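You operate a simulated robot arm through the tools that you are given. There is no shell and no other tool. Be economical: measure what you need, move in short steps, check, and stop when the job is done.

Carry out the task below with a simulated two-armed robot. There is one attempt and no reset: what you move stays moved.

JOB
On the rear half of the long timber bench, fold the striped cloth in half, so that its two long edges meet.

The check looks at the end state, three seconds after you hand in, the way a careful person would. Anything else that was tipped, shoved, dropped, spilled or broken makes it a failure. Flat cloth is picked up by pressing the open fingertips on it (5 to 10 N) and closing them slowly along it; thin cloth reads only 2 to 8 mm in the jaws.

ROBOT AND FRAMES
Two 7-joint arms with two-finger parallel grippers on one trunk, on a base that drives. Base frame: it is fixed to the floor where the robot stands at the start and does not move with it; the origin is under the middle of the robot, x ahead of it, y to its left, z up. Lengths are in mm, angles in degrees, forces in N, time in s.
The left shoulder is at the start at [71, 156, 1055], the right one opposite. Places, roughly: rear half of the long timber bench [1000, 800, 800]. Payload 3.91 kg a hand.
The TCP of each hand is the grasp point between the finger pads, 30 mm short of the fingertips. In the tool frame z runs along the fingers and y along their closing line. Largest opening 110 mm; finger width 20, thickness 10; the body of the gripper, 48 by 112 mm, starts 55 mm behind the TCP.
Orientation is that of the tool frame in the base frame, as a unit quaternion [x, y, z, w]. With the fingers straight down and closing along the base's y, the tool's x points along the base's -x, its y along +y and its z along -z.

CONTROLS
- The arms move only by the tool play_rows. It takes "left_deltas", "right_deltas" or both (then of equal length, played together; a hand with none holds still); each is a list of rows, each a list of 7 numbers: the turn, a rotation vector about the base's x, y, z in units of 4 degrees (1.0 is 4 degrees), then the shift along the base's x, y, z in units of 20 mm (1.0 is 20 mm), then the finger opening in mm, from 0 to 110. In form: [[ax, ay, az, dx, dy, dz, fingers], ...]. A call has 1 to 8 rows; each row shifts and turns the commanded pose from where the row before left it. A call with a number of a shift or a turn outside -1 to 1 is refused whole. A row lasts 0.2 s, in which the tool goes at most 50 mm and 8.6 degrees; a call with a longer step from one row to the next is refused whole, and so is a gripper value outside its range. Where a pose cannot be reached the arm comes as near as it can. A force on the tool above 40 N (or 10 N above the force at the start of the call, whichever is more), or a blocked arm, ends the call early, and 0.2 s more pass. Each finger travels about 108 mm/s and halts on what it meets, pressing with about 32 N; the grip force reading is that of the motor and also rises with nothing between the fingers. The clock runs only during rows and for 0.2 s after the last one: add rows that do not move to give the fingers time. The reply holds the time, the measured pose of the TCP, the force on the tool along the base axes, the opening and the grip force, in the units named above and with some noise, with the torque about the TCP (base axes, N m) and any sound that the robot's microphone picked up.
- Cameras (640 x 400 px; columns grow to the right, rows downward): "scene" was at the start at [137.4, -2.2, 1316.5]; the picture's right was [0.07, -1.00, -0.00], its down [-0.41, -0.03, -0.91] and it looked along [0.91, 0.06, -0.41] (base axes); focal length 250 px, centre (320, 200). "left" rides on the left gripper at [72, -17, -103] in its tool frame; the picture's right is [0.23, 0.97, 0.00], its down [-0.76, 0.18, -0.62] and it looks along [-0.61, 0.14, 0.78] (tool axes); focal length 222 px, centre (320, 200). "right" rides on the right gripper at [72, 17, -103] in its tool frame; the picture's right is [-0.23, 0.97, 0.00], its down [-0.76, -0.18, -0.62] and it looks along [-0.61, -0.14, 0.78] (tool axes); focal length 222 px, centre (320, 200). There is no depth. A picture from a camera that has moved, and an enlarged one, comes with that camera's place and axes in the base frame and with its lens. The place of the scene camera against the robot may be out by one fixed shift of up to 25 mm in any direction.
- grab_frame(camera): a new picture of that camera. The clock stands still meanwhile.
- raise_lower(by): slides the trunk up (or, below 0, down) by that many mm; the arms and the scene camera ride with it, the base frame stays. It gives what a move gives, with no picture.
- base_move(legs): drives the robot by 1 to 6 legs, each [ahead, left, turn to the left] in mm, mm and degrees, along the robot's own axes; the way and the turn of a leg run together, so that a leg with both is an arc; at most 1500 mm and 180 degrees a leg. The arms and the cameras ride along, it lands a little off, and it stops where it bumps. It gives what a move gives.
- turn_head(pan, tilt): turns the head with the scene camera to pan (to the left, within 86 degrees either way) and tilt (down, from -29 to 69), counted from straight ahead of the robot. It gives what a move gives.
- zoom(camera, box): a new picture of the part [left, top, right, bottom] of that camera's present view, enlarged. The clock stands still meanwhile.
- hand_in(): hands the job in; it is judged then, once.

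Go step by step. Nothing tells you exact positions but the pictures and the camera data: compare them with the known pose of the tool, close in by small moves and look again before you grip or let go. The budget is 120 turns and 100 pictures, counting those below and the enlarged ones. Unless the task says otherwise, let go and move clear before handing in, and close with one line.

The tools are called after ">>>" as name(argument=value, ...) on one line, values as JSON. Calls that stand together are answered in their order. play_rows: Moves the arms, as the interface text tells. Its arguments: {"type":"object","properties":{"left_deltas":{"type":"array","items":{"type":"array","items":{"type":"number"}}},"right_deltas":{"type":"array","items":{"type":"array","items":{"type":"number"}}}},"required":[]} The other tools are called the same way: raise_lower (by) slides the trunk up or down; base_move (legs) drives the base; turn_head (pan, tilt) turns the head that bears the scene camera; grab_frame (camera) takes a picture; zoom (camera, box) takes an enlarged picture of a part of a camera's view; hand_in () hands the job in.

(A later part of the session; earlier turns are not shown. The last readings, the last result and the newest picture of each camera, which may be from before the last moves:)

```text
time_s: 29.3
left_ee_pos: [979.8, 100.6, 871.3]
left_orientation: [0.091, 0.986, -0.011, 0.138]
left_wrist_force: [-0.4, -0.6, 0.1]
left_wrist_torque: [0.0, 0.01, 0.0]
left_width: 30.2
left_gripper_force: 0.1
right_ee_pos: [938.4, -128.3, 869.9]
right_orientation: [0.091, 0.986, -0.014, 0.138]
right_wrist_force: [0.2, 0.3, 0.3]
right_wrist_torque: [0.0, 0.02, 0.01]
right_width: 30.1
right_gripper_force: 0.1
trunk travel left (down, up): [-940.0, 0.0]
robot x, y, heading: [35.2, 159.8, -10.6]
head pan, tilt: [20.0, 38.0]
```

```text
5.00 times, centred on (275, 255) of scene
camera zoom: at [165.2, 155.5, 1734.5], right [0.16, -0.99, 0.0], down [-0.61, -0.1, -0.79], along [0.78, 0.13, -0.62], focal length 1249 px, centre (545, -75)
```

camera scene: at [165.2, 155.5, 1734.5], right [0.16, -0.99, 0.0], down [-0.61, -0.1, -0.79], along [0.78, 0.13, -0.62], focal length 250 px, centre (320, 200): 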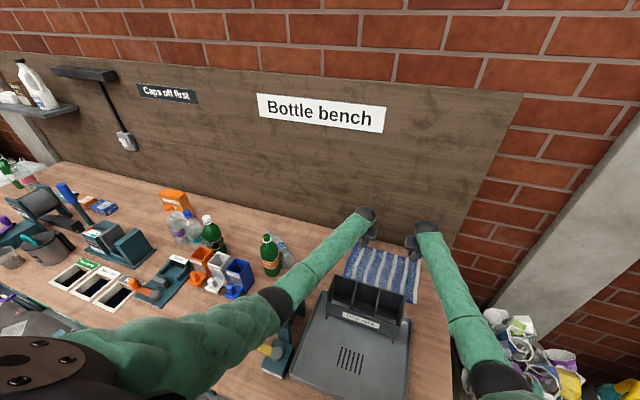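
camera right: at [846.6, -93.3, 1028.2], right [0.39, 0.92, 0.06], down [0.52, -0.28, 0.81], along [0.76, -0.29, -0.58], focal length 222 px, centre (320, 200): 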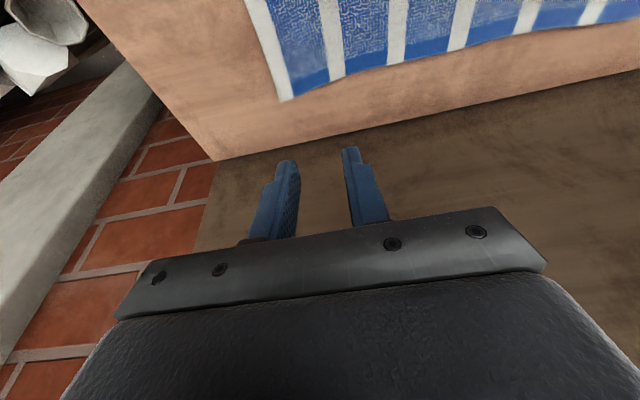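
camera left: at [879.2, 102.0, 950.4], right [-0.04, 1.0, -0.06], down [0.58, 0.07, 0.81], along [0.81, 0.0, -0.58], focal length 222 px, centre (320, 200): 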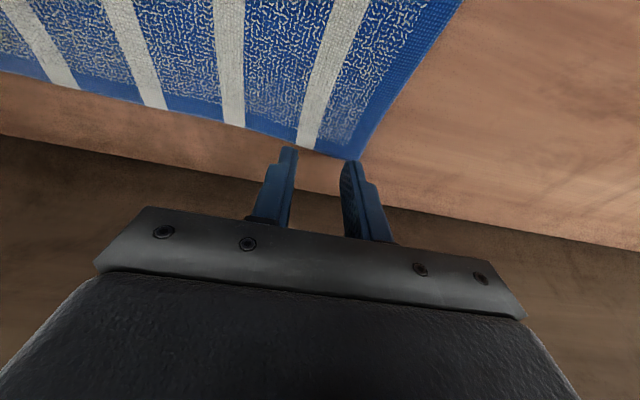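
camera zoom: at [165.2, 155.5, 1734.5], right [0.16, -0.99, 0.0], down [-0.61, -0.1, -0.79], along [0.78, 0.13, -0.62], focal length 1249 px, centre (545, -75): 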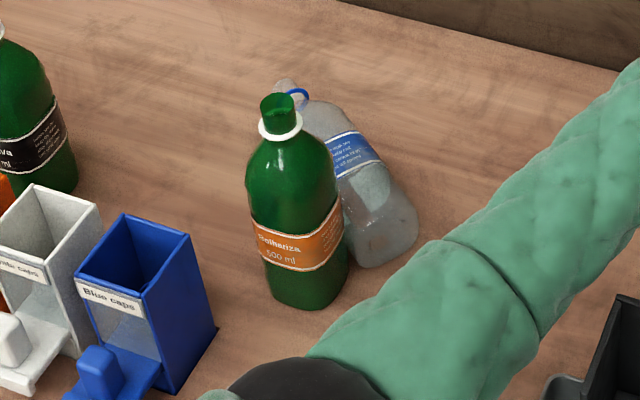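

The clear bottle has been tipped, most likely by my forearm earlier. I'll stand it back up after the fold, because the hands are already in place over the cloth corners. Touching down gently now.

>>> play_rows(left_deltas=[[0, 0, 0, 0, 0, -0.25, 30], [0, 0, 0, 0, 0, -0.25, 30], [0, 0, 0, 0, 0, -0.25, 30], [0, 0, 0, 0, 0, 0, 30]], right_deltas=[[0, 0, 0, 0, 0, -0.25, 30], [0, 0, 0, 0, 0, -0.25, 30], [0, 0, 0, 0, 0, -0.25, 30], [0, 0, 0, 0, 0, 0, 30]])

>>> grab_frame(camera="left")

>>> grab_frame(camera="right")

```text
time_s: 30.3
left_ee_pos: [978.9, 100.3, 856.8]
left_orientation: [0.091, 0.986, -0.012, 0.139]
left_wrist_force: [-0.2, 0.3, 0.1]
left_wrist_torque: [-0.02, -0.01, 0.01]
left_width: 30.0
left_gripper_force: 0.1
right_ee_pos: [938.0, -127.8, 854.5]
right_orientation: [0.091, 0.986, -0.014, 0.139]
right_wrist_force: [0.1, 0.3, 1.9]
right_wrist_torque: [0.04, 0.0, 0.02]
right_width: 30.1
right_gripper_force: 0.1
trunk travel left (down, up): [-940.0, 0.0]
robot x, y, heading: [34.9, 157.4, -10.8]
head pan, tilt: [20.0, 38.0]
```

```text
64 pictures are left
camera left: at [878.8, 101.9, 935.4], right [-0.04, 1.0, -0.06], down [0.58, 0.07, 0.81], along [0.81, 0.0, -0.58], focal length 222 px, centre (320, 200)
```

left: 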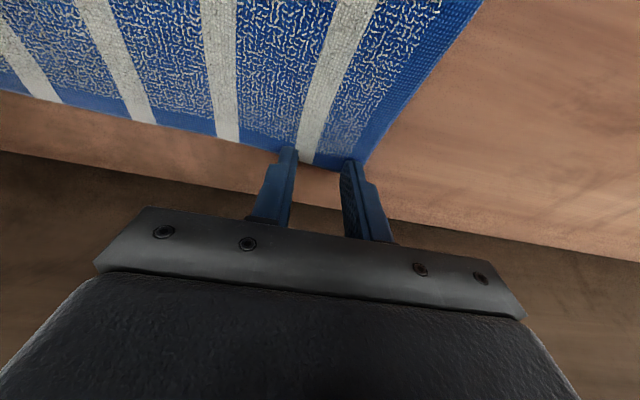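

```text
63 pictures are left
camera right: at [845.9, -93.3, 935.4], right [0.39, 0.92, 0.06], down [0.52, -0.28, 0.81], along [0.76, -0.29, -0.58], focal length 222 px, centre (320, 200)
```

right: 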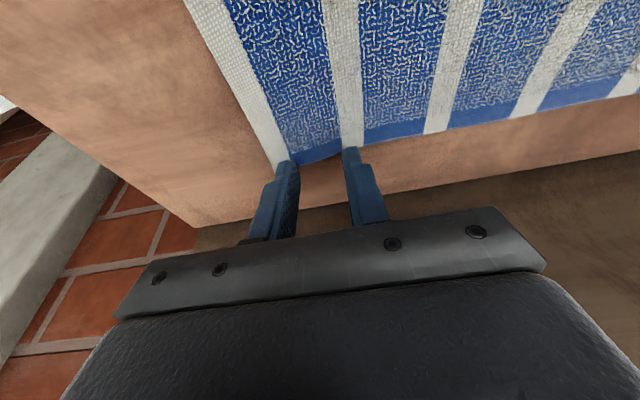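

The fingertips are right at the edge. I'll shift both about 9 mm inward from the edge and a little inward from the corners before pressing.

>>> play_rows(left_deltas=[[0, 0, 0, -0.22, -0.03, 0.2, 30], [0, 0, 0, -0.22, -0.03, 0, 30], [0, 0, 0, 0, -0.06, -0.3, 30], [0, 0, 0, 0, 0, -0.15, 30], [0, 0, 0, 0, 0, 0, 30]], right_deltas=[[0, 0, 0, -0.22, 0.1, 0.2, 30], [0, 0, 0, -0.22, 0.1, 0, 30], [0, 0, 0, 0.04, 0.1, -0.2, 30], [0, 0, 0, 0, 0, -0.1, 30], [0, 0, 0, 0, 0, 0, 30]])

>>> grab_frame(camera="left")

>>> grab_frame(camera="right")

```text
time_s: 31.5
left_ee_pos: [970.1, 97.9, 854.0]
left_orientation: [0.092, 0.986, -0.012, 0.14]
left_wrist_force: [2.2, 1.2, 9.2]
left_wrist_torque: [0.06, -0.07, 0.0]
left_width: 30.2
left_gripper_force: 0.0
right_ee_pos: [931.0, -121.8, 854.2]
right_orientation: [0.09, 0.986, -0.014, 0.139]
right_wrist_force: [1.2, -1.2, 4.5]
right_wrist_torque: [-0.08, 0.01, 0.01]
right_width: 30.1
right_gripper_force: 0.2
trunk travel left (down, up): [-940.0, 0.0]
robot x, y, heading: [35.2, 157.5, -10.7]
head pan, tilt: [20.0, 38.0]
```

```text
62 pictures are left
camera left: at [869.8, 99.2, 932.4], right [-0.04, 1.0, -0.06], down [0.58, 0.07, 0.81], along [0.81, 0.0, -0.58], focal length 222 px, centre (320, 200)
```

left: 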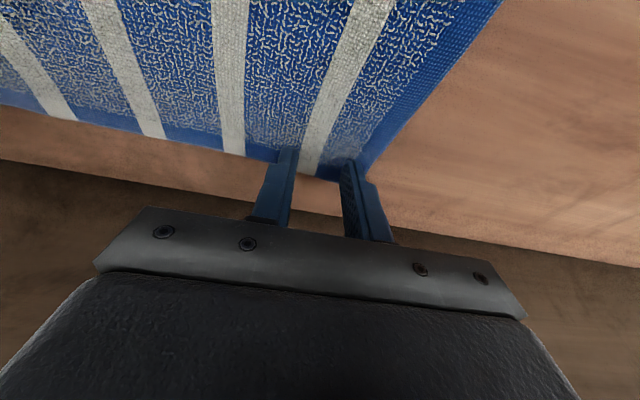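

```text
61 pictures are left
camera right: at [837.5, -87.2, 934.8], right [0.39, 0.92, 0.06], down [0.52, -0.28, 0.81], along [0.76, -0.29, -0.58], focal length 222 px, centre (320, 200)
```

right: 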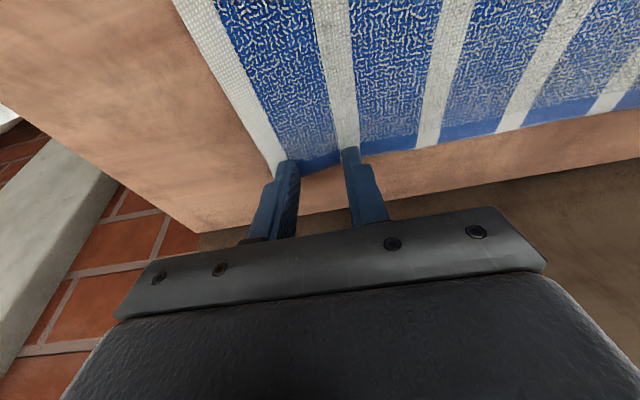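

Both hands are pressing on the cloth. Closing the fingers slowly.

>>> play_rows(left_deltas=[[0, 0, 0, 0, 0, 0, 26], [0, 0, 0, 0, 0, 0, 22], [0, 0, 0, 0, 0, 0, 18], [0, 0, 0, 0, 0, 0, 14], [0, 0, 0, 0, 0, 0, 10], [0, 0, 0, 0, 0, 0, 6], [0, 0, 0, 0, 0, 0, 2], [0, 0, 0, 0, 0, 0, 0]], right_deltas=[[0, 0, 0, 0, 0, -0.08, 27], [0, 0, 0, 0, 0, 0, 22], [0, 0, 0, 0, 0, 0, 18], [0, 0, 0, 0, 0, 0, 14], [0, 0, 0, 0, 0, 0, 10], [0, 0, 0, 0, 0, 0, 6], [0, 0, 0, 0, 0, 0, 2], [0, 0, 0, 0, 0, 0, 0]])

>>> grab_frame(camera="left")

>>> grab_frame(camera="right")

```text
time_s: 33.3
left_ee_pos: [968.7, 97.6, 854.4]
left_orientation: [0.091, 0.986, -0.012, 0.14]
left_wrist_force: [-3.9, -19.3, 7.7]
left_wrist_torque: [-0.6, 0.11, -0.05]
left_width: 3.3
left_gripper_force: 32.1
right_ee_pos: [929.3, -119.6, 854.3]
right_orientation: [0.089, 0.986, -0.013, 0.141]
right_wrist_force: [4.4, 22.0, 16.8]
right_wrist_torque: [0.7, -0.12, 0.05]
right_width: 4.0
right_gripper_force: 32.1
trunk travel left (down, up): [-940.0, 0.0]
robot x, y, heading: [34.4, 155.3, -10.7]
head pan, tilt: [20.0, 38.0]
```

```text
60 pictures are left
camera left: at [868.4, 98.7, 932.4], right [-0.04, 1.0, -0.06], down [0.58, 0.07, 0.81], along [0.81, -0.01, -0.58], focal length 222 px, centre (320, 200)
```

left: 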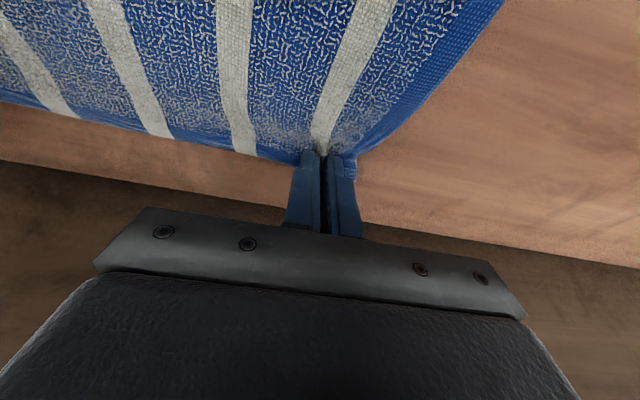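

```text
59 pictures are left
camera right: at [837.0, -85.9, 934.0], right [0.39, 0.92, 0.06], down [0.52, -0.28, 0.81], along [0.76, -0.28, -0.58], focal length 222 px, centre (320, 200)
```

right: 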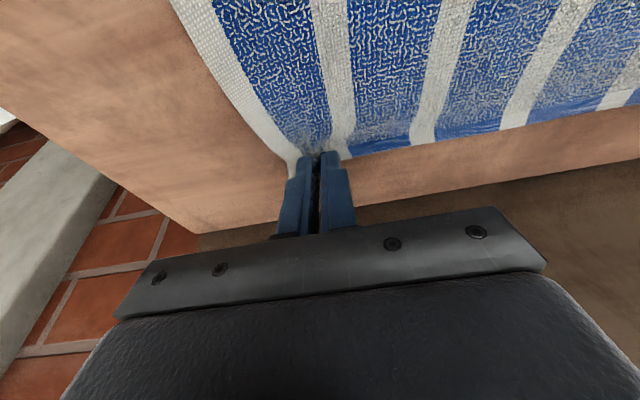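

Both corners are gripped at 3–4 mm. I'll lift along an arc toward me.

>>> play_rows(left_deltas=[[0, 0, 0, -0.02, -0.1, 0.75, 0], [0, 0, 0, -0.37, 0.02, 0.75, 0], [0, 0, 0, -0.74, 0.14, 0.75, 0], [0, 0, 0, -0.74, 0.14, 0.5, 0], [0, 0, 0, -0.74, 0.14, 0.3, 0], [0, 0, 0, 0, 0, 0, 0]], right_deltas=[[0, 0, 0, 0.02, 0.1, 0.75, 0], [0, 0, 0, -0.37, 0.12, 0.75, 0], [0, 0, 0, -0.74, 0.14, 0.75, 0], [0, 0, 0, -0.74, 0.14, 0.5, 0], [0, 0, 0, -0.74, 0.14, 0.3, 0], [0, 0, 0, 0, 0, 0, 0]])

>>> turn_head(pan=0, tilt=38)

>>> zoom(camera="scene", box=[180, 170, 420, 320])

>>> grab_frame(camera="left")

```text
time_s: 34.7
left_ee_pos: [919.5, 106.2, 913.3]
left_orientation: [0.091, 0.986, -0.01, 0.138]
left_wrist_force: [-2.1, -12.5, -0.3]
left_wrist_torque: [-0.39, 0.08, -0.02]
left_width: 3.3
left_gripper_force: 32.0
right_ee_pos: [879.3, -109.8, 911.1]
right_orientation: [0.091, 0.986, -0.014, 0.138]
right_wrist_force: [1.5, 13.0, 0.3]
right_wrist_torque: [0.43, -0.11, 0.05]
right_width: 3.8
right_gripper_force: 32.4
trunk travel left (down, up): [-940.0, 0.0]
robot x, y, heading: [34.6, 162.9, -10.6]
head pan, tilt: [20.0, 38.0]
```

```text
time_s: 35.5
left_ee_pos: [918.2, 105.1, 913.3]
left_orientation: [0.092, 0.986, -0.011, 0.14]
left_wrist_force: [-2.9, -12.3, -0.5]
left_wrist_torque: [-0.39, 0.05, -0.01]
left_width: 3.3
left_gripper_force: 32.3
right_ee_pos: [879.3, -109.3, 913.9]
right_orientation: [0.091, 0.986, -0.013, 0.138]
right_wrist_force: [2.3, 11.7, 0.7]
right_wrist_torque: [0.4, -0.06, 0.05]
right_width: 3.6
right_gripper_force: 32.1
trunk travel left (down, up): [-940.0, 0.0]
robot x, y, heading: [37.8, 158.6, -10.9]
head pan, tilt: [0.0, 38.0]
```

```text
2.67 times, centred on (300, 245) of scene
camera zoom: at [164.2, 125.8, 1734.6], right [-0.18, -0.98, 0.0], down [-0.61, 0.11, -0.79], along [0.77, -0.14, -0.62], focal length 666 px, centre (373, 80)
```

zoom: 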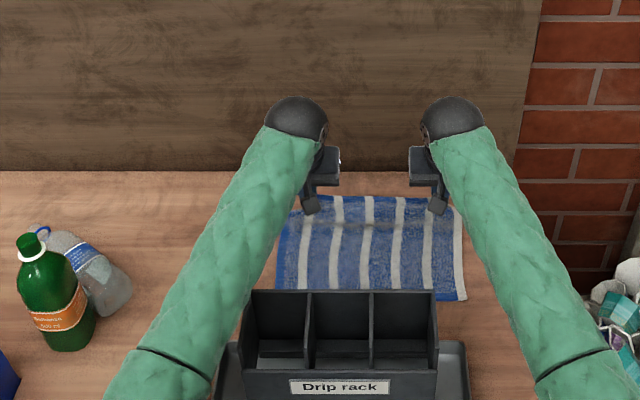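

```text
57 pictures are left
camera left: at [817.9, 106.1, 992.1], right [-0.04, 1.0, -0.06], down [0.58, 0.07, 0.81], along [0.81, 0.0, -0.58], focal length 222 px, centre (320, 200)
```

left: 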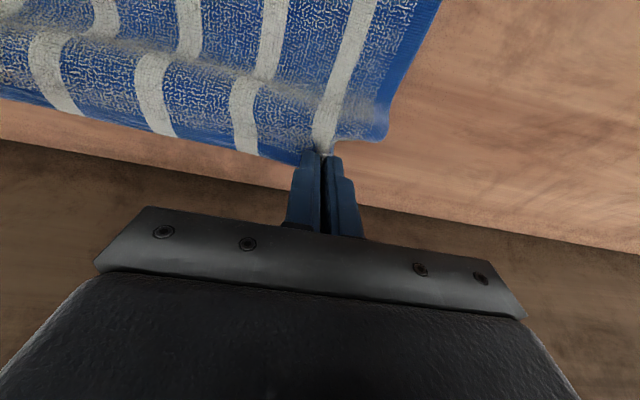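

The flap lifted cleanly and the near part of the cloth stayed put. Next I'll turn the tools to just past vertical so the wrist cameras clear the rack, and ease the tension between the hands.

>>> play_rows(left_deltas=[[0.166, 0.885, 0, -0.05, -0.05, 0, 0], [0.166, 0.885, 0, -0.05, -0.05, 0, 0], [0.166, 0.885, 0, -0.05, -0.05, 0, 0], [0.166, 0.885, 0, -0.05, -0.05, 0, 0], [0.166, 0.885, 0, -0.05, 0, 0, 0], [0.166, 0.885, 0, 0, 0, 0, 0], [0, 0, 0, 0, 0, 0, 0]], right_deltas=[[0.166, 0.885, 0, -0.05, 0.05, 0, 0], [0.166, 0.885, 0, -0.05, 0.05, 0, 0], [0.166, 0.885, 0, -0.05, 0.05, 0, 0], [0.166, 0.885, 0, -0.05, 0.05, 0, 0], [0.166, 0.885, 0, 0, 0, 0, 0], [0.166, 0.885, 0, 0, 0, 0, 0], [0, 0, 0, 0, 0, 0, 0]])

>>> zoom(camera="scene", box=[180, 170, 420, 320])

```text
time_s: 37.1
left_ee_pos: [912.4, 100.9, 913.8]
left_orientation: [0.092, 0.995, 0.006, -0.049]
left_wrist_force: [-0.1, -2.4, 0.7]
left_wrist_torque: [-0.04, 0.0, 0.0]
left_width: 3.1
left_gripper_force: 31.6
right_ee_pos: [874.4, -105.8, 912.7]
right_orientation: [0.091, 0.995, 0.003, -0.048]
right_wrist_force: [0.5, 2.5, 0.0]
right_wrist_torque: [0.06, -0.02, -0.02]
right_width: 3.4
right_gripper_force: 32.4
trunk travel left (down, up): [-940.0, 0.0]
robot x, y, heading: [35.1, 157.4, -10.3]
head pan, tilt: [0.0, 38.0]
```

```text
2.67 times, centred on (300, 245) of scene
camera zoom: at [164.2, 125.7, 1734.6], right [-0.18, -0.98, 0.0], down [-0.61, 0.11, -0.79], along [0.77, -0.14, -0.62], focal length 666 px, centre (373, 80)
```

zoom: 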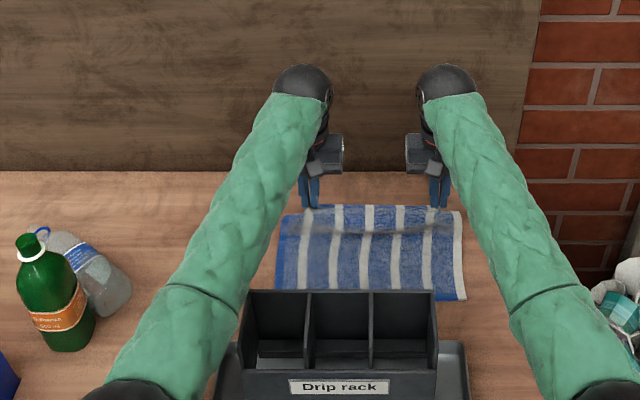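

Now I'll drive the base back about 105 mm to carry the flap over, keeping the arm shape so the elbows stay clear.

>>> base_move(legs=[[-50, 0, 0], [-50, 0, 0]])

>>> zoom(camera="scene", box=[180, 120, 420, 270])

>>> grab_frame(camera="left")

>>> grab_frame(camera="right")

```text
time_s: 38.6
left_ee_pos: [825.4, 117.3, 903.3]
left_orientation: [0.093, 0.994, 0.007, -0.054]
left_wrist_force: [-0.2, -1.9, -0.3]
left_wrist_torque: [-0.02, 0.0, 0.04]
left_width: 3.4
left_gripper_force: 31.5
right_ee_pos: [787.5, -89.1, 902.2]
right_orientation: [0.092, 0.994, 0.004, -0.055]
right_wrist_force: [0.3, 2.7, 0.4]
right_wrist_torque: [0.02, 0.01, 0.01]
right_width: 3.6
right_gripper_force: 31.8
trunk travel left (down, up): [-940.0, 0.0]
robot x, y, heading: [-63.7, 177.1, -10.6]
head pan, tilt: [0.0, 38.0]
```

```text
2.67 times, centred on (300, 195) of scene
camera zoom: at [86.5, 140.0, 1733.0], right [-0.18, -0.98, 0.0], down [-0.61, 0.11, -0.78], along [0.77, -0.14, -0.63], focal length 666 px, centre (373, 213)
```

zoom: 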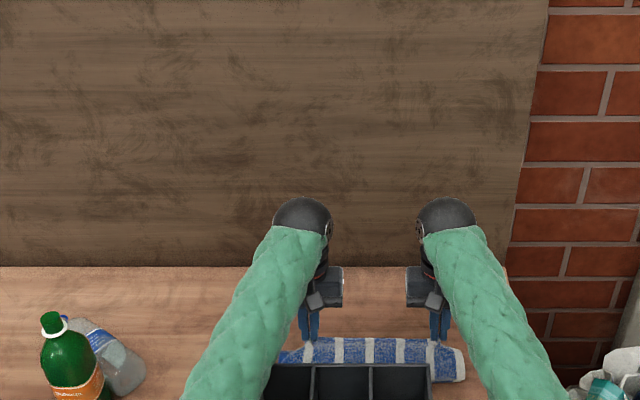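

```text
54 pictures are left
camera left: at [761.7, 111.0, 1013.0], right [-0.04, 1.0, 0.03], down [0.84, 0.02, 0.54], along [0.53, 0.05, -0.84], focal length 222 px, centre (320, 200)
```

left: 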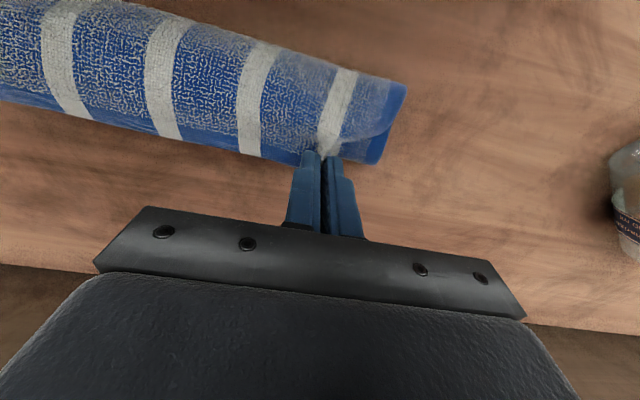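

```text
53 pictures are left
camera right: at [731.3, -61.5, 1014.4], right [0.4, 0.92, -0.03], down [0.78, -0.32, 0.54], along [0.48, -0.23, -0.84], focal length 222 px, centre (320, 200)
```

right: 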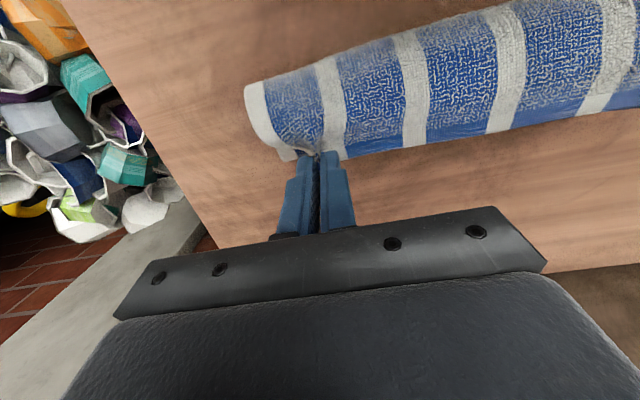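

The flap is curling the wrong way: my side pinch keeps the hem pointing at the wall, so it makes an S instead of a fold. I'll reverse the path, lay the cloth back flat, and pinch again with the fingers closing across the edge.

>>> base_move(legs=[[50, 0, 0], [47, 0, 0]])

>>> play_rows(left_deltas=[[-0.166, -0.885, 0, 0.05, 0.05, 0, 0], [-0.166, -0.885, 0, 0.05, 0.05, 0, 0], [-0.166, -0.885, 0, 0.05, 0.05, 0, 0], [-0.166, -0.885, 0, 0.05, 0.05, 0, 0], [-0.166, -0.885, 0, 0.05, 0, 0, 0], [-0.166, -0.885, 0, 0, 0, 0, 0], [0, 0, 0, 0, 0, 0, 0]], right_deltas=[[-0.166, -0.885, 0, 0.05, -0.05, 0, 0], [-0.166, -0.885, 0, 0.05, -0.05, 0, 0], [-0.166, -0.885, 0, 0.05, -0.05, 0, 0], [-0.166, -0.885, 0, 0.05, -0.05, 0, 0], [-0.166, -0.885, 0, 0, 0, 0, 0], [-0.166, -0.885, 0, 0, 0, 0, 0], [0, 0, 0, 0, 0, 0, 0]])

>>> zoom(camera="scene", box=[180, 170, 420, 320])

```text
time_s: 40.0
left_ee_pos: [905.9, 101.2, 918.2]
left_orientation: [0.092, 0.995, 0.006, -0.045]
left_wrist_force: [-1.0, -2.8, 0.5]
left_wrist_torque: [-0.08, -0.02, 0.01]
left_width: 3.5
left_gripper_force: 32.2
right_ee_pos: [867.0, -104.8, 918.4]
right_orientation: [0.093, 0.995, 0.004, -0.045]
right_wrist_force: [0.3, 2.9, -0.4]
right_wrist_torque: [0.09, -0.04, -0.01]
right_width: 3.4
right_gripper_force: 31.9
trunk travel left (down, up): [-940.0, 0.0]
robot x, y, heading: [32.4, 158.7, -10.4]
head pan, tilt: [0.0, 38.0]
```

```text
time_s: 41.6
left_ee_pos: [913.4, 105.0, 915.7]
left_orientation: [0.091, 0.986, -0.012, 0.14]
left_wrist_force: [-1.3, -11.9, 0.4]
left_wrist_torque: [-0.32, 0.09, -0.03]
left_width: 3.5
left_gripper_force: 32.1
right_ee_pos: [875.4, -109.8, 913.5]
right_orientation: [0.091, 0.986, -0.014, 0.14]
right_wrist_force: [2.2, 11.7, -0.6]
right_wrist_torque: [0.36, -0.09, 0.01]
right_width: 3.6
right_gripper_force: 31.6
trunk travel left (down, up): [-940.0, 0.0]
robot x, y, heading: [31.5, 159.5, -10.5]
head pan, tilt: [0.0, 38.0]
```

```text
2.67 times, centred on (300, 245) of scene
camera zoom: at [164.1, 125.5, 1734.4], right [-0.18, -0.98, 0.0], down [-0.61, 0.11, -0.79], along [0.77, -0.15, -0.62], focal length 666 px, centre (373, 80)
```

zoom: 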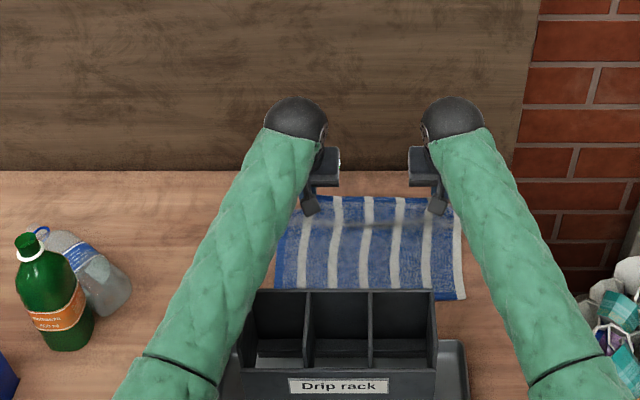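

>>> play_rows(left_deltas=[[0, 0, 0, 0.75, -0.1, -0.3, 0], [0, 0, 0, 0.75, -0.1, -0.5, 0], [0, 0, 0, 0.75, -0.1, -0.7, 0], [0, 0, 0, 0.5, -0.05, -0.75, 0], [0, 0, 0, 0.1, 0, -0.65, 0], [0, 0, 0, 0, 0, -0.1, 0], [0, 0, 0, 0, 0, 0, 0]], right_deltas=[[0, 0, 0, 0.75, -0.14, -0.3, 0], [0, 0, 0, 0.75, -0.14, -0.5, 0], [0, 0, 0, 0.75, -0.12, -0.7, 0], [0, 0, 0, 0.45, -0.05, -0.75, 0], [0, 0, 0, 0.1, 0, -0.6, 0], [0, 0, 0, 0, 0, -0.1, 0], [0, 0, 0, 0, 0, 0, 0]])

>>> play_rows(left_deltas=[[0, 0, 0, 0, 0, 0, 4], [0, 0, 0, 0, 0, 0, 8], [0, 0, 0, 0, 0, 0, 13], [0, 0, 0, 0, 0, 0, 18], [0, 0, 0, 0, 0, 0, 23], [0, 0, 0, 0, 0, 0, 28], [0, 0, 0, 0, 0, 0, 32], [0, 0, 0, 0, 0, 0.5, 32]], right_deltas=[[0, 0, 0, 0, 0, 0, 4], [0, 0, 0, 0, 0, 0, 8], [0, 0, 0, 0, 0, 0, 13], [0, 0, 0, 0, 0, 0, 18], [0, 0, 0, 0, 0, 0, 23], [0, 0, 0, 0, 0, 0, 28], [0, 0, 0, 0, 0, 0, 32], [0, 0, 0, 0, 0, 0.5, 32]])

>>> grab_frame(camera="left")

>>> grab_frame(camera="right")

```text
time_s: 43.2
left_ee_pos: [970.6, 97.6, 854.7]
left_orientation: [0.092, 0.986, -0.011, 0.141]
left_wrist_force: [-2.1, -15.5, 5.6]
left_wrist_torque: [-0.41, 0.06, -0.08]
left_width: 3.1
left_gripper_force: 32.3
right_ee_pos: [929.8, -118.2, 855.5]
right_orientation: [0.091, 0.986, -0.013, 0.139]
right_wrist_force: [2.7, 14.7, 0.1]
right_wrist_torque: [0.49, -0.09, 0.01]
right_width: 3.8
right_gripper_force: 32.1
trunk travel left (down, up): [-940.0, 0.0]
robot x, y, heading: [33.8, 157.2, -10.7]
head pan, tilt: [0.0, 38.0]
```

```text
time_s: 45.0
left_ee_pos: [970.1, 98.2, 864.0]
left_orientation: [0.091, 0.986, -0.01, 0.139]
left_wrist_force: [0.0, 0.5, 0.1]
left_wrist_torque: [0.01, 0.0, 0.0]
left_width: 32.1
left_gripper_force: 0.0
right_ee_pos: [930.8, -118.5, 866.3]
right_orientation: [0.091, 0.986, -0.014, 0.139]
right_wrist_force: [0.4, 0.4, 0.5]
right_wrist_torque: [-0.01, 0.01, -0.02]
right_width: 31.8
right_gripper_force: 0.0
trunk travel left (down, up): [-940.0, 0.0]
robot x, y, heading: [33.0, 162.2, -10.7]
head pan, tilt: [0.0, 38.0]
```

```text
51 pictures are left
camera left: at [870.1, 99.0, 942.8], right [-0.04, 1.0, -0.06], down [0.58, 0.07, 0.81], along [0.81, 0.0, -0.58], focal length 222 px, centre (320, 200)
```

left: 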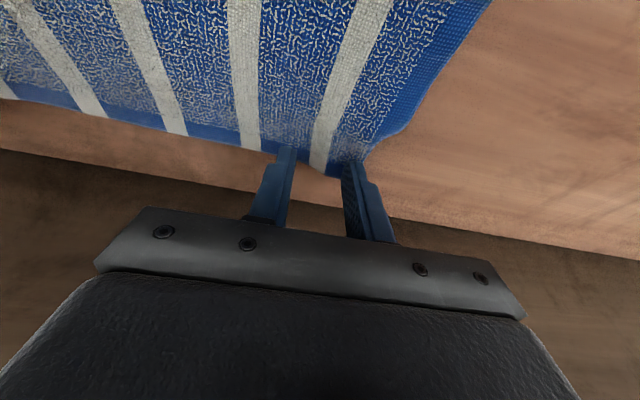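

```text
50 pictures are left
camera right: at [837.9, -83.9, 945.9], right [0.39, 0.92, 0.06], down [0.52, -0.28, 0.81], along [0.76, -0.29, -0.58], focal length 222 px, centre (320, 200)
```

right: 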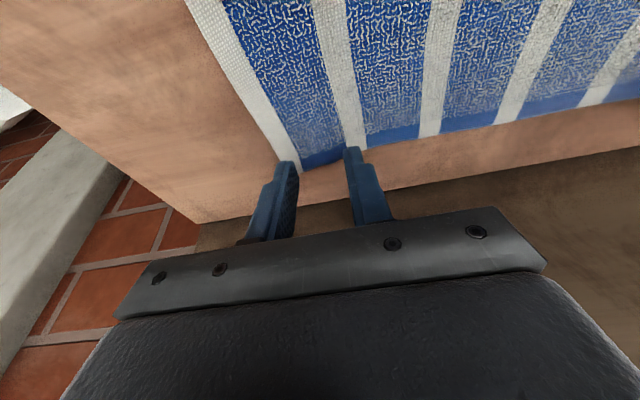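

The cloth lies flat again. I'll lift off, level the tools, and start turning each one 90° so the fingers close across the hem with the cameras outward.

>>> play_rows(left_deltas=[[0, 0, 0, -0.3, 0.05, 0.9, 32], [0.147, 0.786, 0, -0.3, 0.05, 0.9, 32], [0.147, 0.786, 0, -0.3, 0.05, 0.9, 32], [0.147, 0.786, 0, -0.3, 0.05, 0.9, 32], [0.147, 0.786, 0, -0.3, 0.05, 0, 32], [0.147, 0.786, 0, 0, 0, 0, 32], [0, 0, -1, 0, 0, 0, 32], [0, 0, -1, 0, 0, 0, 32]], right_deltas=[[0, 0, 0, -0.3, 0.05, 0.9, 32], [0.147, 0.786, 0, -0.3, 0.05, 0.9, 32], [0.147, 0.786, 0, -0.3, 0.05, 0.9, 32], [0.147, 0.786, 0, -0.3, 0.05, 0.9, 32], [0.147, 0.786, 0, -0.3, 0.05, 0, 32], [0.147, 0.786, 0, 0, 0, 0, 32], [0, 0, 1, 0, 0, 0, 32], [0, 0, 1, 0, 0, 0, 32]])

>>> play_rows(left_deltas=[[0, 0, -1, 0, 0, 0, 32], [0, 0, -1, 0, 0, 0, 32], [0, 0, -1, 0, 0, 0, 32], [0, 0, -1, 0, 0, 0, 32], [0, 0, -1, 0, 0, 0, 32], [0, 0, -1, 0, 0, 0, 32], [0, 0, -1, 0, 0, 0, 32], [0, 0, -1, 0, 0, 0, 32]], right_deltas=[[0, 0, 1, 0, 0, 0, 32], [0, 0, 1, 0, 0, 0, 32], [0, 0, 1, 0, 0, 0, 32], [0, 0, 1, 0, 0, 0, 32], [0, 0, 1, 0, 0, 0, 32], [0, 0, 1, 0, 0, 0, 32], [0, 0, 1, 0, 0, 0, 32], [0, 0, 1, 0, 0, 0, 32]])

>>> zoom(camera="scene", box=[180, 150, 440, 320])

```text
time_s: 46.8
left_ee_pos: [941.3, 102.1, 936.6]
left_orientation: [0.163, 0.987, 0.002, 0.001]
left_wrist_force: [0.2, -0.3, -0.7]
left_wrist_torque: [0.01, 0.02, 0.02]
left_width: 32.0
left_gripper_force: 0.1
right_ee_pos: [901.0, -113.9, 937.2]
right_orientation: [0.022, 1.0, 0.0, 0.001]
right_wrist_force: [-0.5, 0.3, 0.4]
right_wrist_torque: [0.04, 0.0, 0.0]
right_width: 32.1
right_gripper_force: 0.0
trunk travel left (down, up): [-940.0, 0.0]
robot x, y, heading: [35.2, 157.1, -10.6]
head pan, tilt: [0.0, 38.0]
```

```text
time_s: 48.6
left_ee_pos: [940.9, 103.2, 936.6]
left_orientation: [0.428, 0.904, 0.002, 0.002]
left_wrist_force: [-0.2, 0.8, 0.0]
left_wrist_torque: [0.02, 0.0, 0.02]
left_width: 31.8
left_gripper_force: 0.0
right_ee_pos: [900.6, -113.3, 937.5]
right_orientation: [-0.255, 0.967, 0.001, 0.002]
right_wrist_force: [0.0, -1.1, 0.0]
right_wrist_torque: [-0.01, -0.03, 0.01]
right_width: 31.9
right_gripper_force: 0.1
trunk travel left (down, up): [-940.0, 0.0]
robot x, y, heading: [32.5, 161.1, -10.5]
head pan, tilt: [0.0, 38.0]
```

```text
2.35 times, centred on (310, 235) of scene
camera zoom: at [163.3, 125.6, 1734.5], right [-0.18, -0.98, 0.0], down [-0.61, 0.11, -0.79], along [0.77, -0.15, -0.62], focal length 588 px, centre (344, 118)
```

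zoom: 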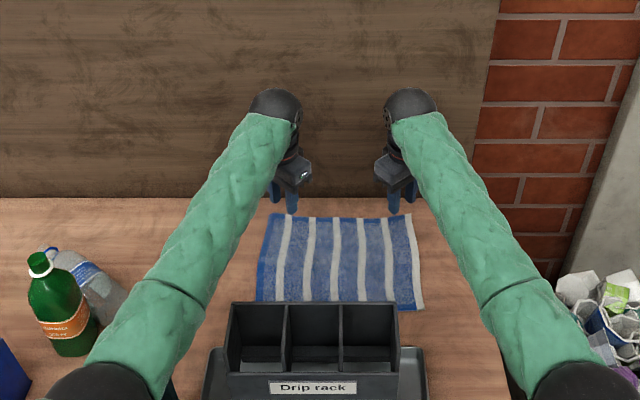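

>>> play_rows(left_deltas=[[0, 0, -1, 0, 0, 0, 32], [0, 0, -1, 0, 0, 0, 32], [0, 0, -1, 0, 0, 0, 32], [0, 0, -1, 0, 0, 0, 32], [0, 0, -1, 0, 0, 0, 32], [0, 0, -1, 0, 0, 0, 32], [0, 0, -1, 0, 0, 0, 32], [0, 0, -1, 0, 0, 0, 32]], right_deltas=[[0, 0, 1, 0, 0, 0, 32], [0, 0, 1, 0, 0, 0, 32], [0, 0, 1, 0, 0, 0, 32], [0, 0, 1, 0, 0, 0, 32], [0, 0, 1, 0, 0, 0, 32], [0, 0, 1, 0, 0, 0, 32], [0, 0, 1, 0, 0, 0, 32], [0, 0, 1, 0, 0, 0, 32]])

>>> play_rows(left_deltas=[[0, 0, -1, 0, 0, 0, 32], [0, 0, -1, 0, 0, 0, 32], [0, 0, -1, 0, 0, 0, 32], [0, 0, -1, 0, 0, 0, 32], [0, 0, -0.5, 0, 0, 0, 32], [0, 0, 0, 0, 0, 0, 32]], right_deltas=[[0, 0, 1, 0, 0, 0, 32], [0, 0, 1, 0, 0, 0, 32], [0, 0, 1, 0, 0, 0, 32], [0, 0, 1, 0, 0, 0, 32], [0, 0, 0.5, 0, 0, 0, 32], [0, 0, 0, 0, 0, 0, 32]])

>>> grab_frame(camera="left")

>>> grab_frame(camera="right")

```text
time_s: 50.4
left_ee_pos: [940.1, 102.1, 936.8]
left_orientation: [0.66, 0.751, 0.001, 0.002]
left_wrist_force: [0.1, 0.0, -1.0]
left_wrist_torque: [0.0, 0.01, 0.01]
left_width: 31.9
left_gripper_force: 0.1
right_ee_pos: [900.2, -112.9, 936.9]
right_orientation: [-0.512, 0.859, 0.001, 0.001]
right_wrist_force: [1.2, -0.3, -0.4]
right_wrist_torque: [0.0, 0.0, -0.01]
right_width: 32.0
right_gripper_force: 0.1
trunk travel left (down, up): [-940.0, 0.0]
robot x, y, heading: [36.6, 159.8, -10.6]
head pan, tilt: [0.0, 38.0]
```

```text
time_s: 51.8
left_ee_pos: [942.2, 102.6, 937.6]
left_orientation: [0.77, 0.638, 0.0, 0.001]
left_wrist_force: [0.3, 0.2, -0.4]
left_wrist_torque: [0.03, 0.02, -0.03]
left_width: 32.3
left_gripper_force: 0.1
right_ee_pos: [899.9, -113.7, 937.5]
right_orientation: [-0.64, 0.768, 0.001, 0.001]
right_wrist_force: [1.0, 0.0, -0.1]
right_wrist_torque: [0.03, -0.05, 0.0]
right_width: 32.1
right_gripper_force: 0.0
trunk travel left (down, up): [-940.0, 0.0]
robot x, y, heading: [35.8, 162.2, -10.7]
head pan, tilt: [0.0, 38.0]
```

```text
48 pictures are left
camera left: at [936.5, 177.1, 1039.1], right [1.0, 0.04, 0.0], down [0.03, -0.78, 0.63], along [0.03, -0.62, -0.78], focal length 222 px, centre (320, 200)
```

left: 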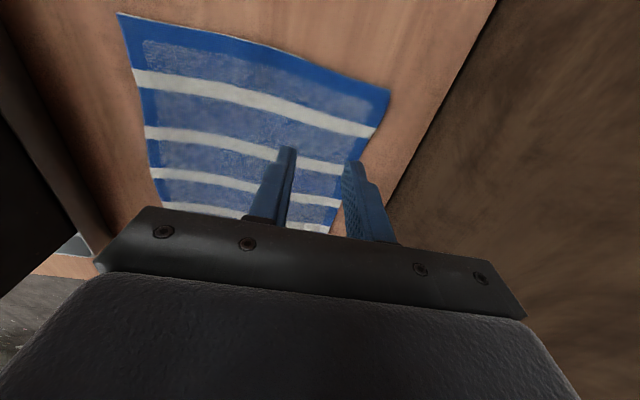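

```text
47 pictures are left
camera right: at [871.2, -182.0, 1041.7], right [-0.92, 0.4, 0.0], down [0.31, 0.71, 0.63], along [0.25, 0.57, -0.78], focal length 222 px, centre (320, 200)
```

right: 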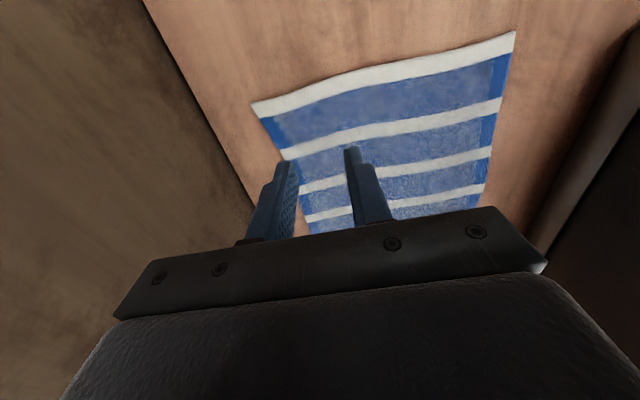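

The view is good: the far edge is at n ≈ 963 and the near edge at n ≈ 740. I'll lower the trunk 60 mm for reach and slide the hands out to the hem.

>>> raise_lower(by=-55)

>>> play_rows(left_deltas=[[0, 0, 0, 0.5, -0.09, 0, 32], [0, 0, 0, 0.5, -0.09, 0, 32], [0, 0, 0, 0.45, -0.08, 0, 32], [0, 0, 0, 0, 0, -0.3, 32], [0, 0, 0, 0, 0, 0, 32]], right_deltas=[[0, 0, 0, 0.5, -0.09, 0, 32], [0, 0, 0, 0.5, -0.09, 0, 32], [0, 0, 0, 0.55, -0.1, 0, 32], [0, 0, 0, 0, 0, -0.3, 32], [0, 0, 0, 0, 0, 0, 32]])

>>> grab_frame(camera="left")

>>> grab_frame(camera="right")

>>> grab_frame(camera="scene")

```text
time_s: 52.8
left_ee_pos: [939.8, 102.2, 883.6]
left_orientation: [0.77, 0.638, 0.001, 0.001]
left_wrist_force: [0.0, -0.7, 0.0]
left_wrist_torque: [-0.02, 0.01, 0.01]
left_width: 32.2
left_gripper_force: 0.1
right_ee_pos: [899.6, -113.2, 881.6]
right_orientation: [-0.639, 0.77, 0.001, 0.002]
right_wrist_force: [-0.3, 0.1, -1.4]
right_wrist_torque: [-0.01, 0.02, 0.0]
right_width: 31.8
right_gripper_force: 0.0
trunk travel left (down, up): [-885.0, 55.0]
robot x, y, heading: [30.6, 157.2, -10.6]
head pan, tilt: [0.0, 38.0]
```

```text
time_s: 54.0
left_ee_pos: [970.5, 97.1, 876.0]
left_orientation: [0.77, 0.638, -0.001, 0.002]
left_wrist_force: [-1.7, -0.2, -0.2]
left_wrist_torque: [-0.01, -0.02, -0.04]
left_width: 32.0
left_gripper_force: 0.0
right_ee_pos: [931.7, -119.5, 877.6]
right_orientation: [-0.64, 0.769, 0.001, 0.001]
right_wrist_force: [-0.4, -0.3, -0.4]
right_wrist_torque: [-0.01, 0.0, -0.01]
right_width: 32.0
right_gripper_force: 0.0
trunk travel left (down, up): [-885.0, 55.0]
robot x, y, heading: [32.8, 161.0, -10.6]
head pan, tilt: [0.0, 38.0]
```

```text
46 pictures are left
camera left: at [965.1, 171.8, 978.4], right [1.0, 0.04, 0.0], down [0.03, -0.78, 0.63], along [0.03, -0.63, -0.78], focal length 222 px, centre (320, 200)
```

left: 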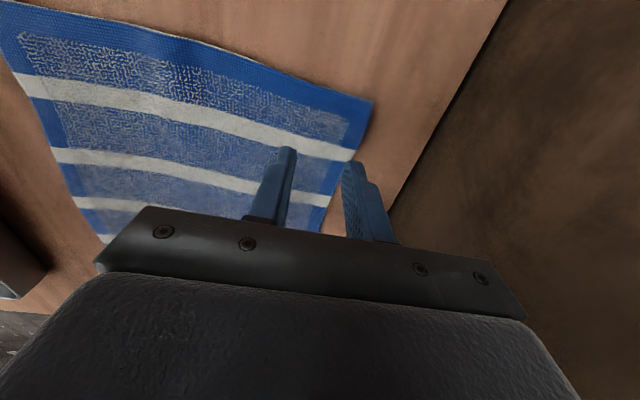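

```text
45 pictures are left
camera right: at [902.1, -187.6, 980.8], right [-0.92, 0.4, 0.0], down [0.31, 0.71, 0.63], along [0.25, 0.57, -0.78], focal length 222 px, centre (320, 200)
```

right: 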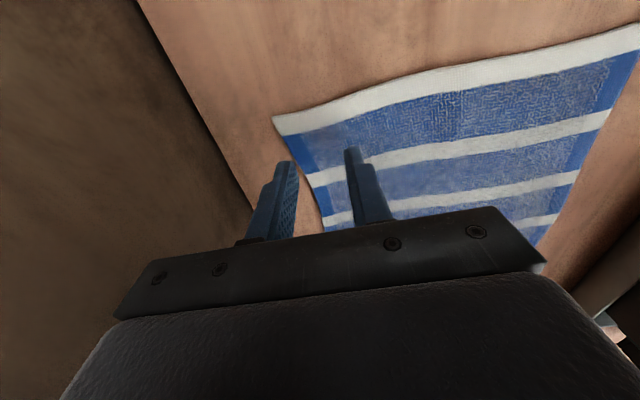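

```text
44 pictures are left
camera scene: at [162.9, 125.7, 1679.6], right [-0.18, -0.98, 0.0], down [-0.61, 0.11, -0.79], along [0.77, -0.15, -0.62], focal length 250 px, centre (320, 200)
```

scene: 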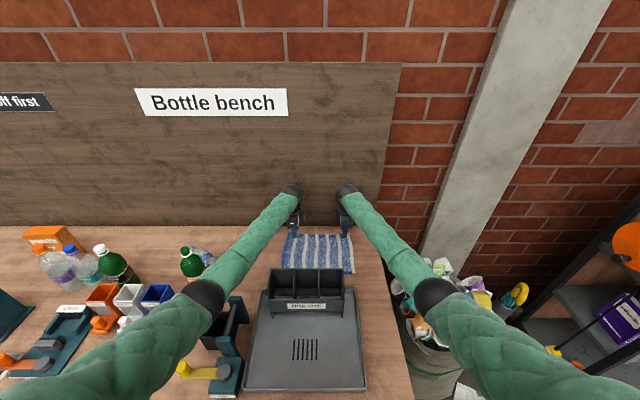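

>>> play_rows(left_deltas=[[0, 0, 0, -0.1, 0.02, -0.4, 32], [0, 0, 0, 0, 0, -0.4, 32], [0, 0, 0, 0, 0, -0.2, 32], [0, 0, 0, 0, 0, 0, 32]], right_deltas=[[0, 0, 0, -0.15, 0.03, -0.4, 32], [0, 0, 0, -0.15, 0.03, -0.4, 32], [0, 0, 0, 0, 0, -0.25, 32], [0, 0, 0, 0, 0, 0, 32]])

>>> grab_frame(camera="left")

>>> grab_frame(camera="right")

```text
time_s: 55.0
left_ee_pos: [967.3, 97.6, 855.1]
left_orientation: [0.769, 0.639, 0.0, 0.003]
left_wrist_force: [0.2, -0.1, 1.2]
left_wrist_torque: [0.01, 0.01, 0.05]
left_width: 32.1
left_gripper_force: 0.0
right_ee_pos: [925.1, -116.7, 855.8]
right_orientation: [-0.639, 0.769, 0.0, 0.002]
right_wrist_force: [-0.3, 0.1, 0.2]
right_wrist_torque: [-0.01, 0.01, -0.01]
right_width: 31.9
right_gripper_force: 0.0
trunk travel left (down, up): [-885.0, 55.0]
robot x, y, heading: [35.7, 160.0, -10.6]
head pan, tilt: [0.0, 38.0]
```

```text
43 pictures are left
camera left: at [962.9, 172.5, 958.5], right [1.0, 0.04, 0.0], down [0.03, -0.78, 0.63], along [0.03, -0.63, -0.78], focal length 222 px, centre (320, 200)
```

left: 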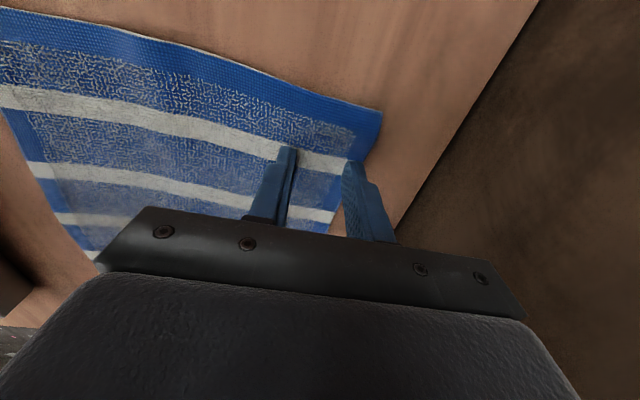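

```text
42 pictures are left
camera right: at [895.9, -186.4, 959.6], right [-0.92, 0.4, 0.0], down [0.31, 0.71, 0.63], along [0.25, 0.57, -0.78], focal length 222 px, centre (320, 200)
```

right: 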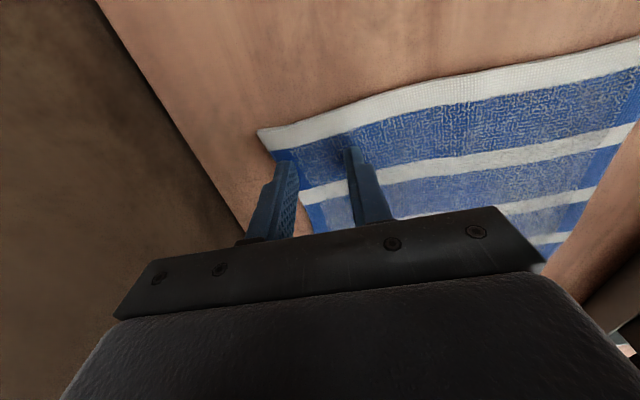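

Both outer fingers are on the blue hem. Pressing and closing slowly.

>>> play_rows(left_deltas=[[0, 0, 0, 0, 0, -0.12, 32], [0, 0, 0, 0, 0, 0, 32]], right_deltas=[[0, 0, 0, 0, 0, -0.2, 32], [0, 0, 0, 0, 0, 0, 32]])

```text
time_s: 55.6
left_ee_pos: [966.7, 97.6, 854.1]
left_orientation: [0.77, 0.638, 0.0, 0.002]
left_wrist_force: [0.0, 0.1, 0.3]
left_wrist_torque: [-0.03, 0.01, 0.02]
left_width: 31.9
left_gripper_force: 0.0
right_ee_pos: [924.3, -119.0, 852.7]
right_orientation: [-0.639, 0.769, 0.0, 0.002]
right_wrist_force: [1.2, 0.4, 10.1]
right_wrist_torque: [-0.02, -0.04, 0.01]
right_width: 31.9
right_gripper_force: 0.0
trunk travel left (down, up): [-885.0, 55.0]
robot x, y, heading: [33.4, 156.6, -10.5]
head pan, tilt: [0.0, 38.0]
```

>>> play_rows(left_deltas=[[0, 0, 0, 0, 0, -0.13, 32], [0, 0, 0, 0, 0, 0, 32]])

```text
time_s: 56.2
left_ee_pos: [966.2, 98.4, 853.2]
left_orientation: [0.77, 0.638, 0.0, 0.003]
left_wrist_force: [2.3, 0.8, 9.3]
left_wrist_torque: [0.03, 0.04, 0.02]
left_width: 32.1
left_gripper_force: 0.0
right_ee_pos: [923.6, -117.9, 852.7]
right_orientation: [-0.639, 0.77, 0.001, 0.002]
right_wrist_force: [3.3, -0.3, 10.3]
right_wrist_torque: [-0.01, -0.07, 0.0]
right_width: 32.2
right_gripper_force: 0.0
trunk travel left (down, up): [-885.0, 55.0]
robot x, y, heading: [32.4, 161.1, -10.5]
head pan, tilt: [0.0, 38.0]
```

The pressing force is about 9–10 N on each hand. Closing the fingers now.

>>> play_rows(left_deltas=[[0, 0, 0, 0, 0, 0, 28], [0, 0, 0, 0, 0, 0, 24], [0, 0, 0, 0, 0, 0, 20], [0, 0, 0, 0, 0, 0, 16], [0, 0, 0, 0, 0, 0, 12], [0, 0, 0, 0, 0, 0, 8], [0, 0, 0, 0, 0, 0, 4], [0, 0, 0, 0, 0, 0, 0]], right_deltas=[[0, 0, 0, 0, 0, 0, 28], [0, 0, 0, 0, 0, 0, 24], [0, 0, 0, 0, 0, 0, 20], [0, 0, 0, 0, 0, 0, 16], [0, 0, 0, 0, 0, 0, 12], [0, 0, 0, 0, 0, 0, 8], [0, 0, 0, 0, 0, 0, 4], [0, 0, 0, 0, 0, 0, 0]])

>>> grab_frame(camera="left")

>>> grab_frame(camera="right")

```text
time_s: 58.0
left_ee_pos: [965.7, 98.5, 852.7]
left_orientation: [0.77, 0.638, 0.001, 0.003]
left_wrist_force: [0.0, -0.9, 11.6]
left_wrist_torque: [0.0, 0.01, 0.01]
left_width: 3.5
left_gripper_force: 32.0
right_ee_pos: [923.5, -118.5, 852.6]
right_orientation: [-0.639, 0.769, 0.001, 0.002]
right_wrist_force: [0.8, 0.3, 9.1]
right_wrist_torque: [0.0, -0.04, 0.0]
right_width: 3.9
right_gripper_force: 32.1
trunk travel left (down, up): [-885.0, 55.0]
robot x, y, heading: [33.1, 160.6, -10.7]
head pan, tilt: [0.0, 38.0]
```

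```text
41 pictures are left
camera left: at [961.9, 172.5, 955.2], right [1.0, 0.04, 0.0], down [0.03, -0.78, 0.63], along [0.03, -0.63, -0.78], focal length 222 px, centre (320, 200)
```

left: 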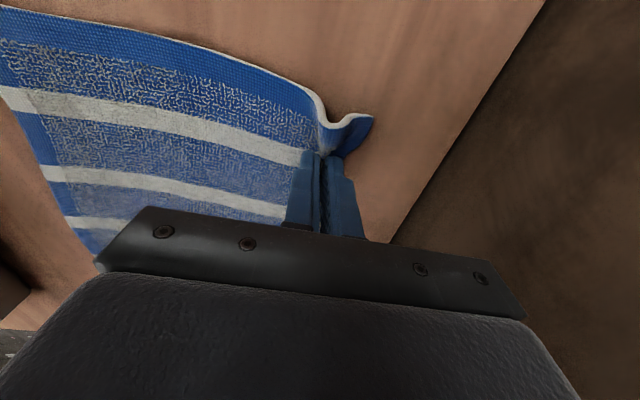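

```text
40 pictures are left
camera right: at [894.7, -186.5, 957.2], right [-0.92, 0.4, 0.0], down [0.31, 0.71, 0.63], along [0.25, 0.57, -0.78], focal length 222 px, centre (320, 200)
```

right: 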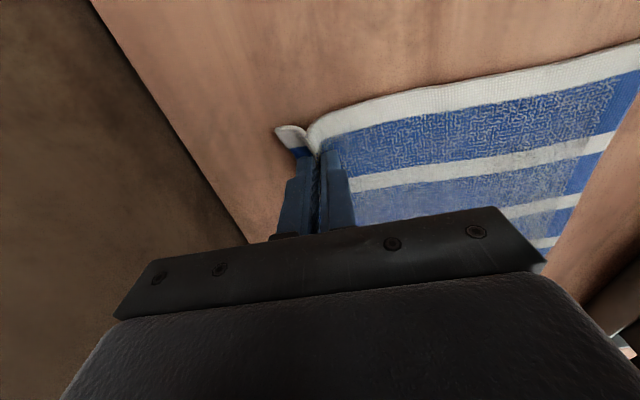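

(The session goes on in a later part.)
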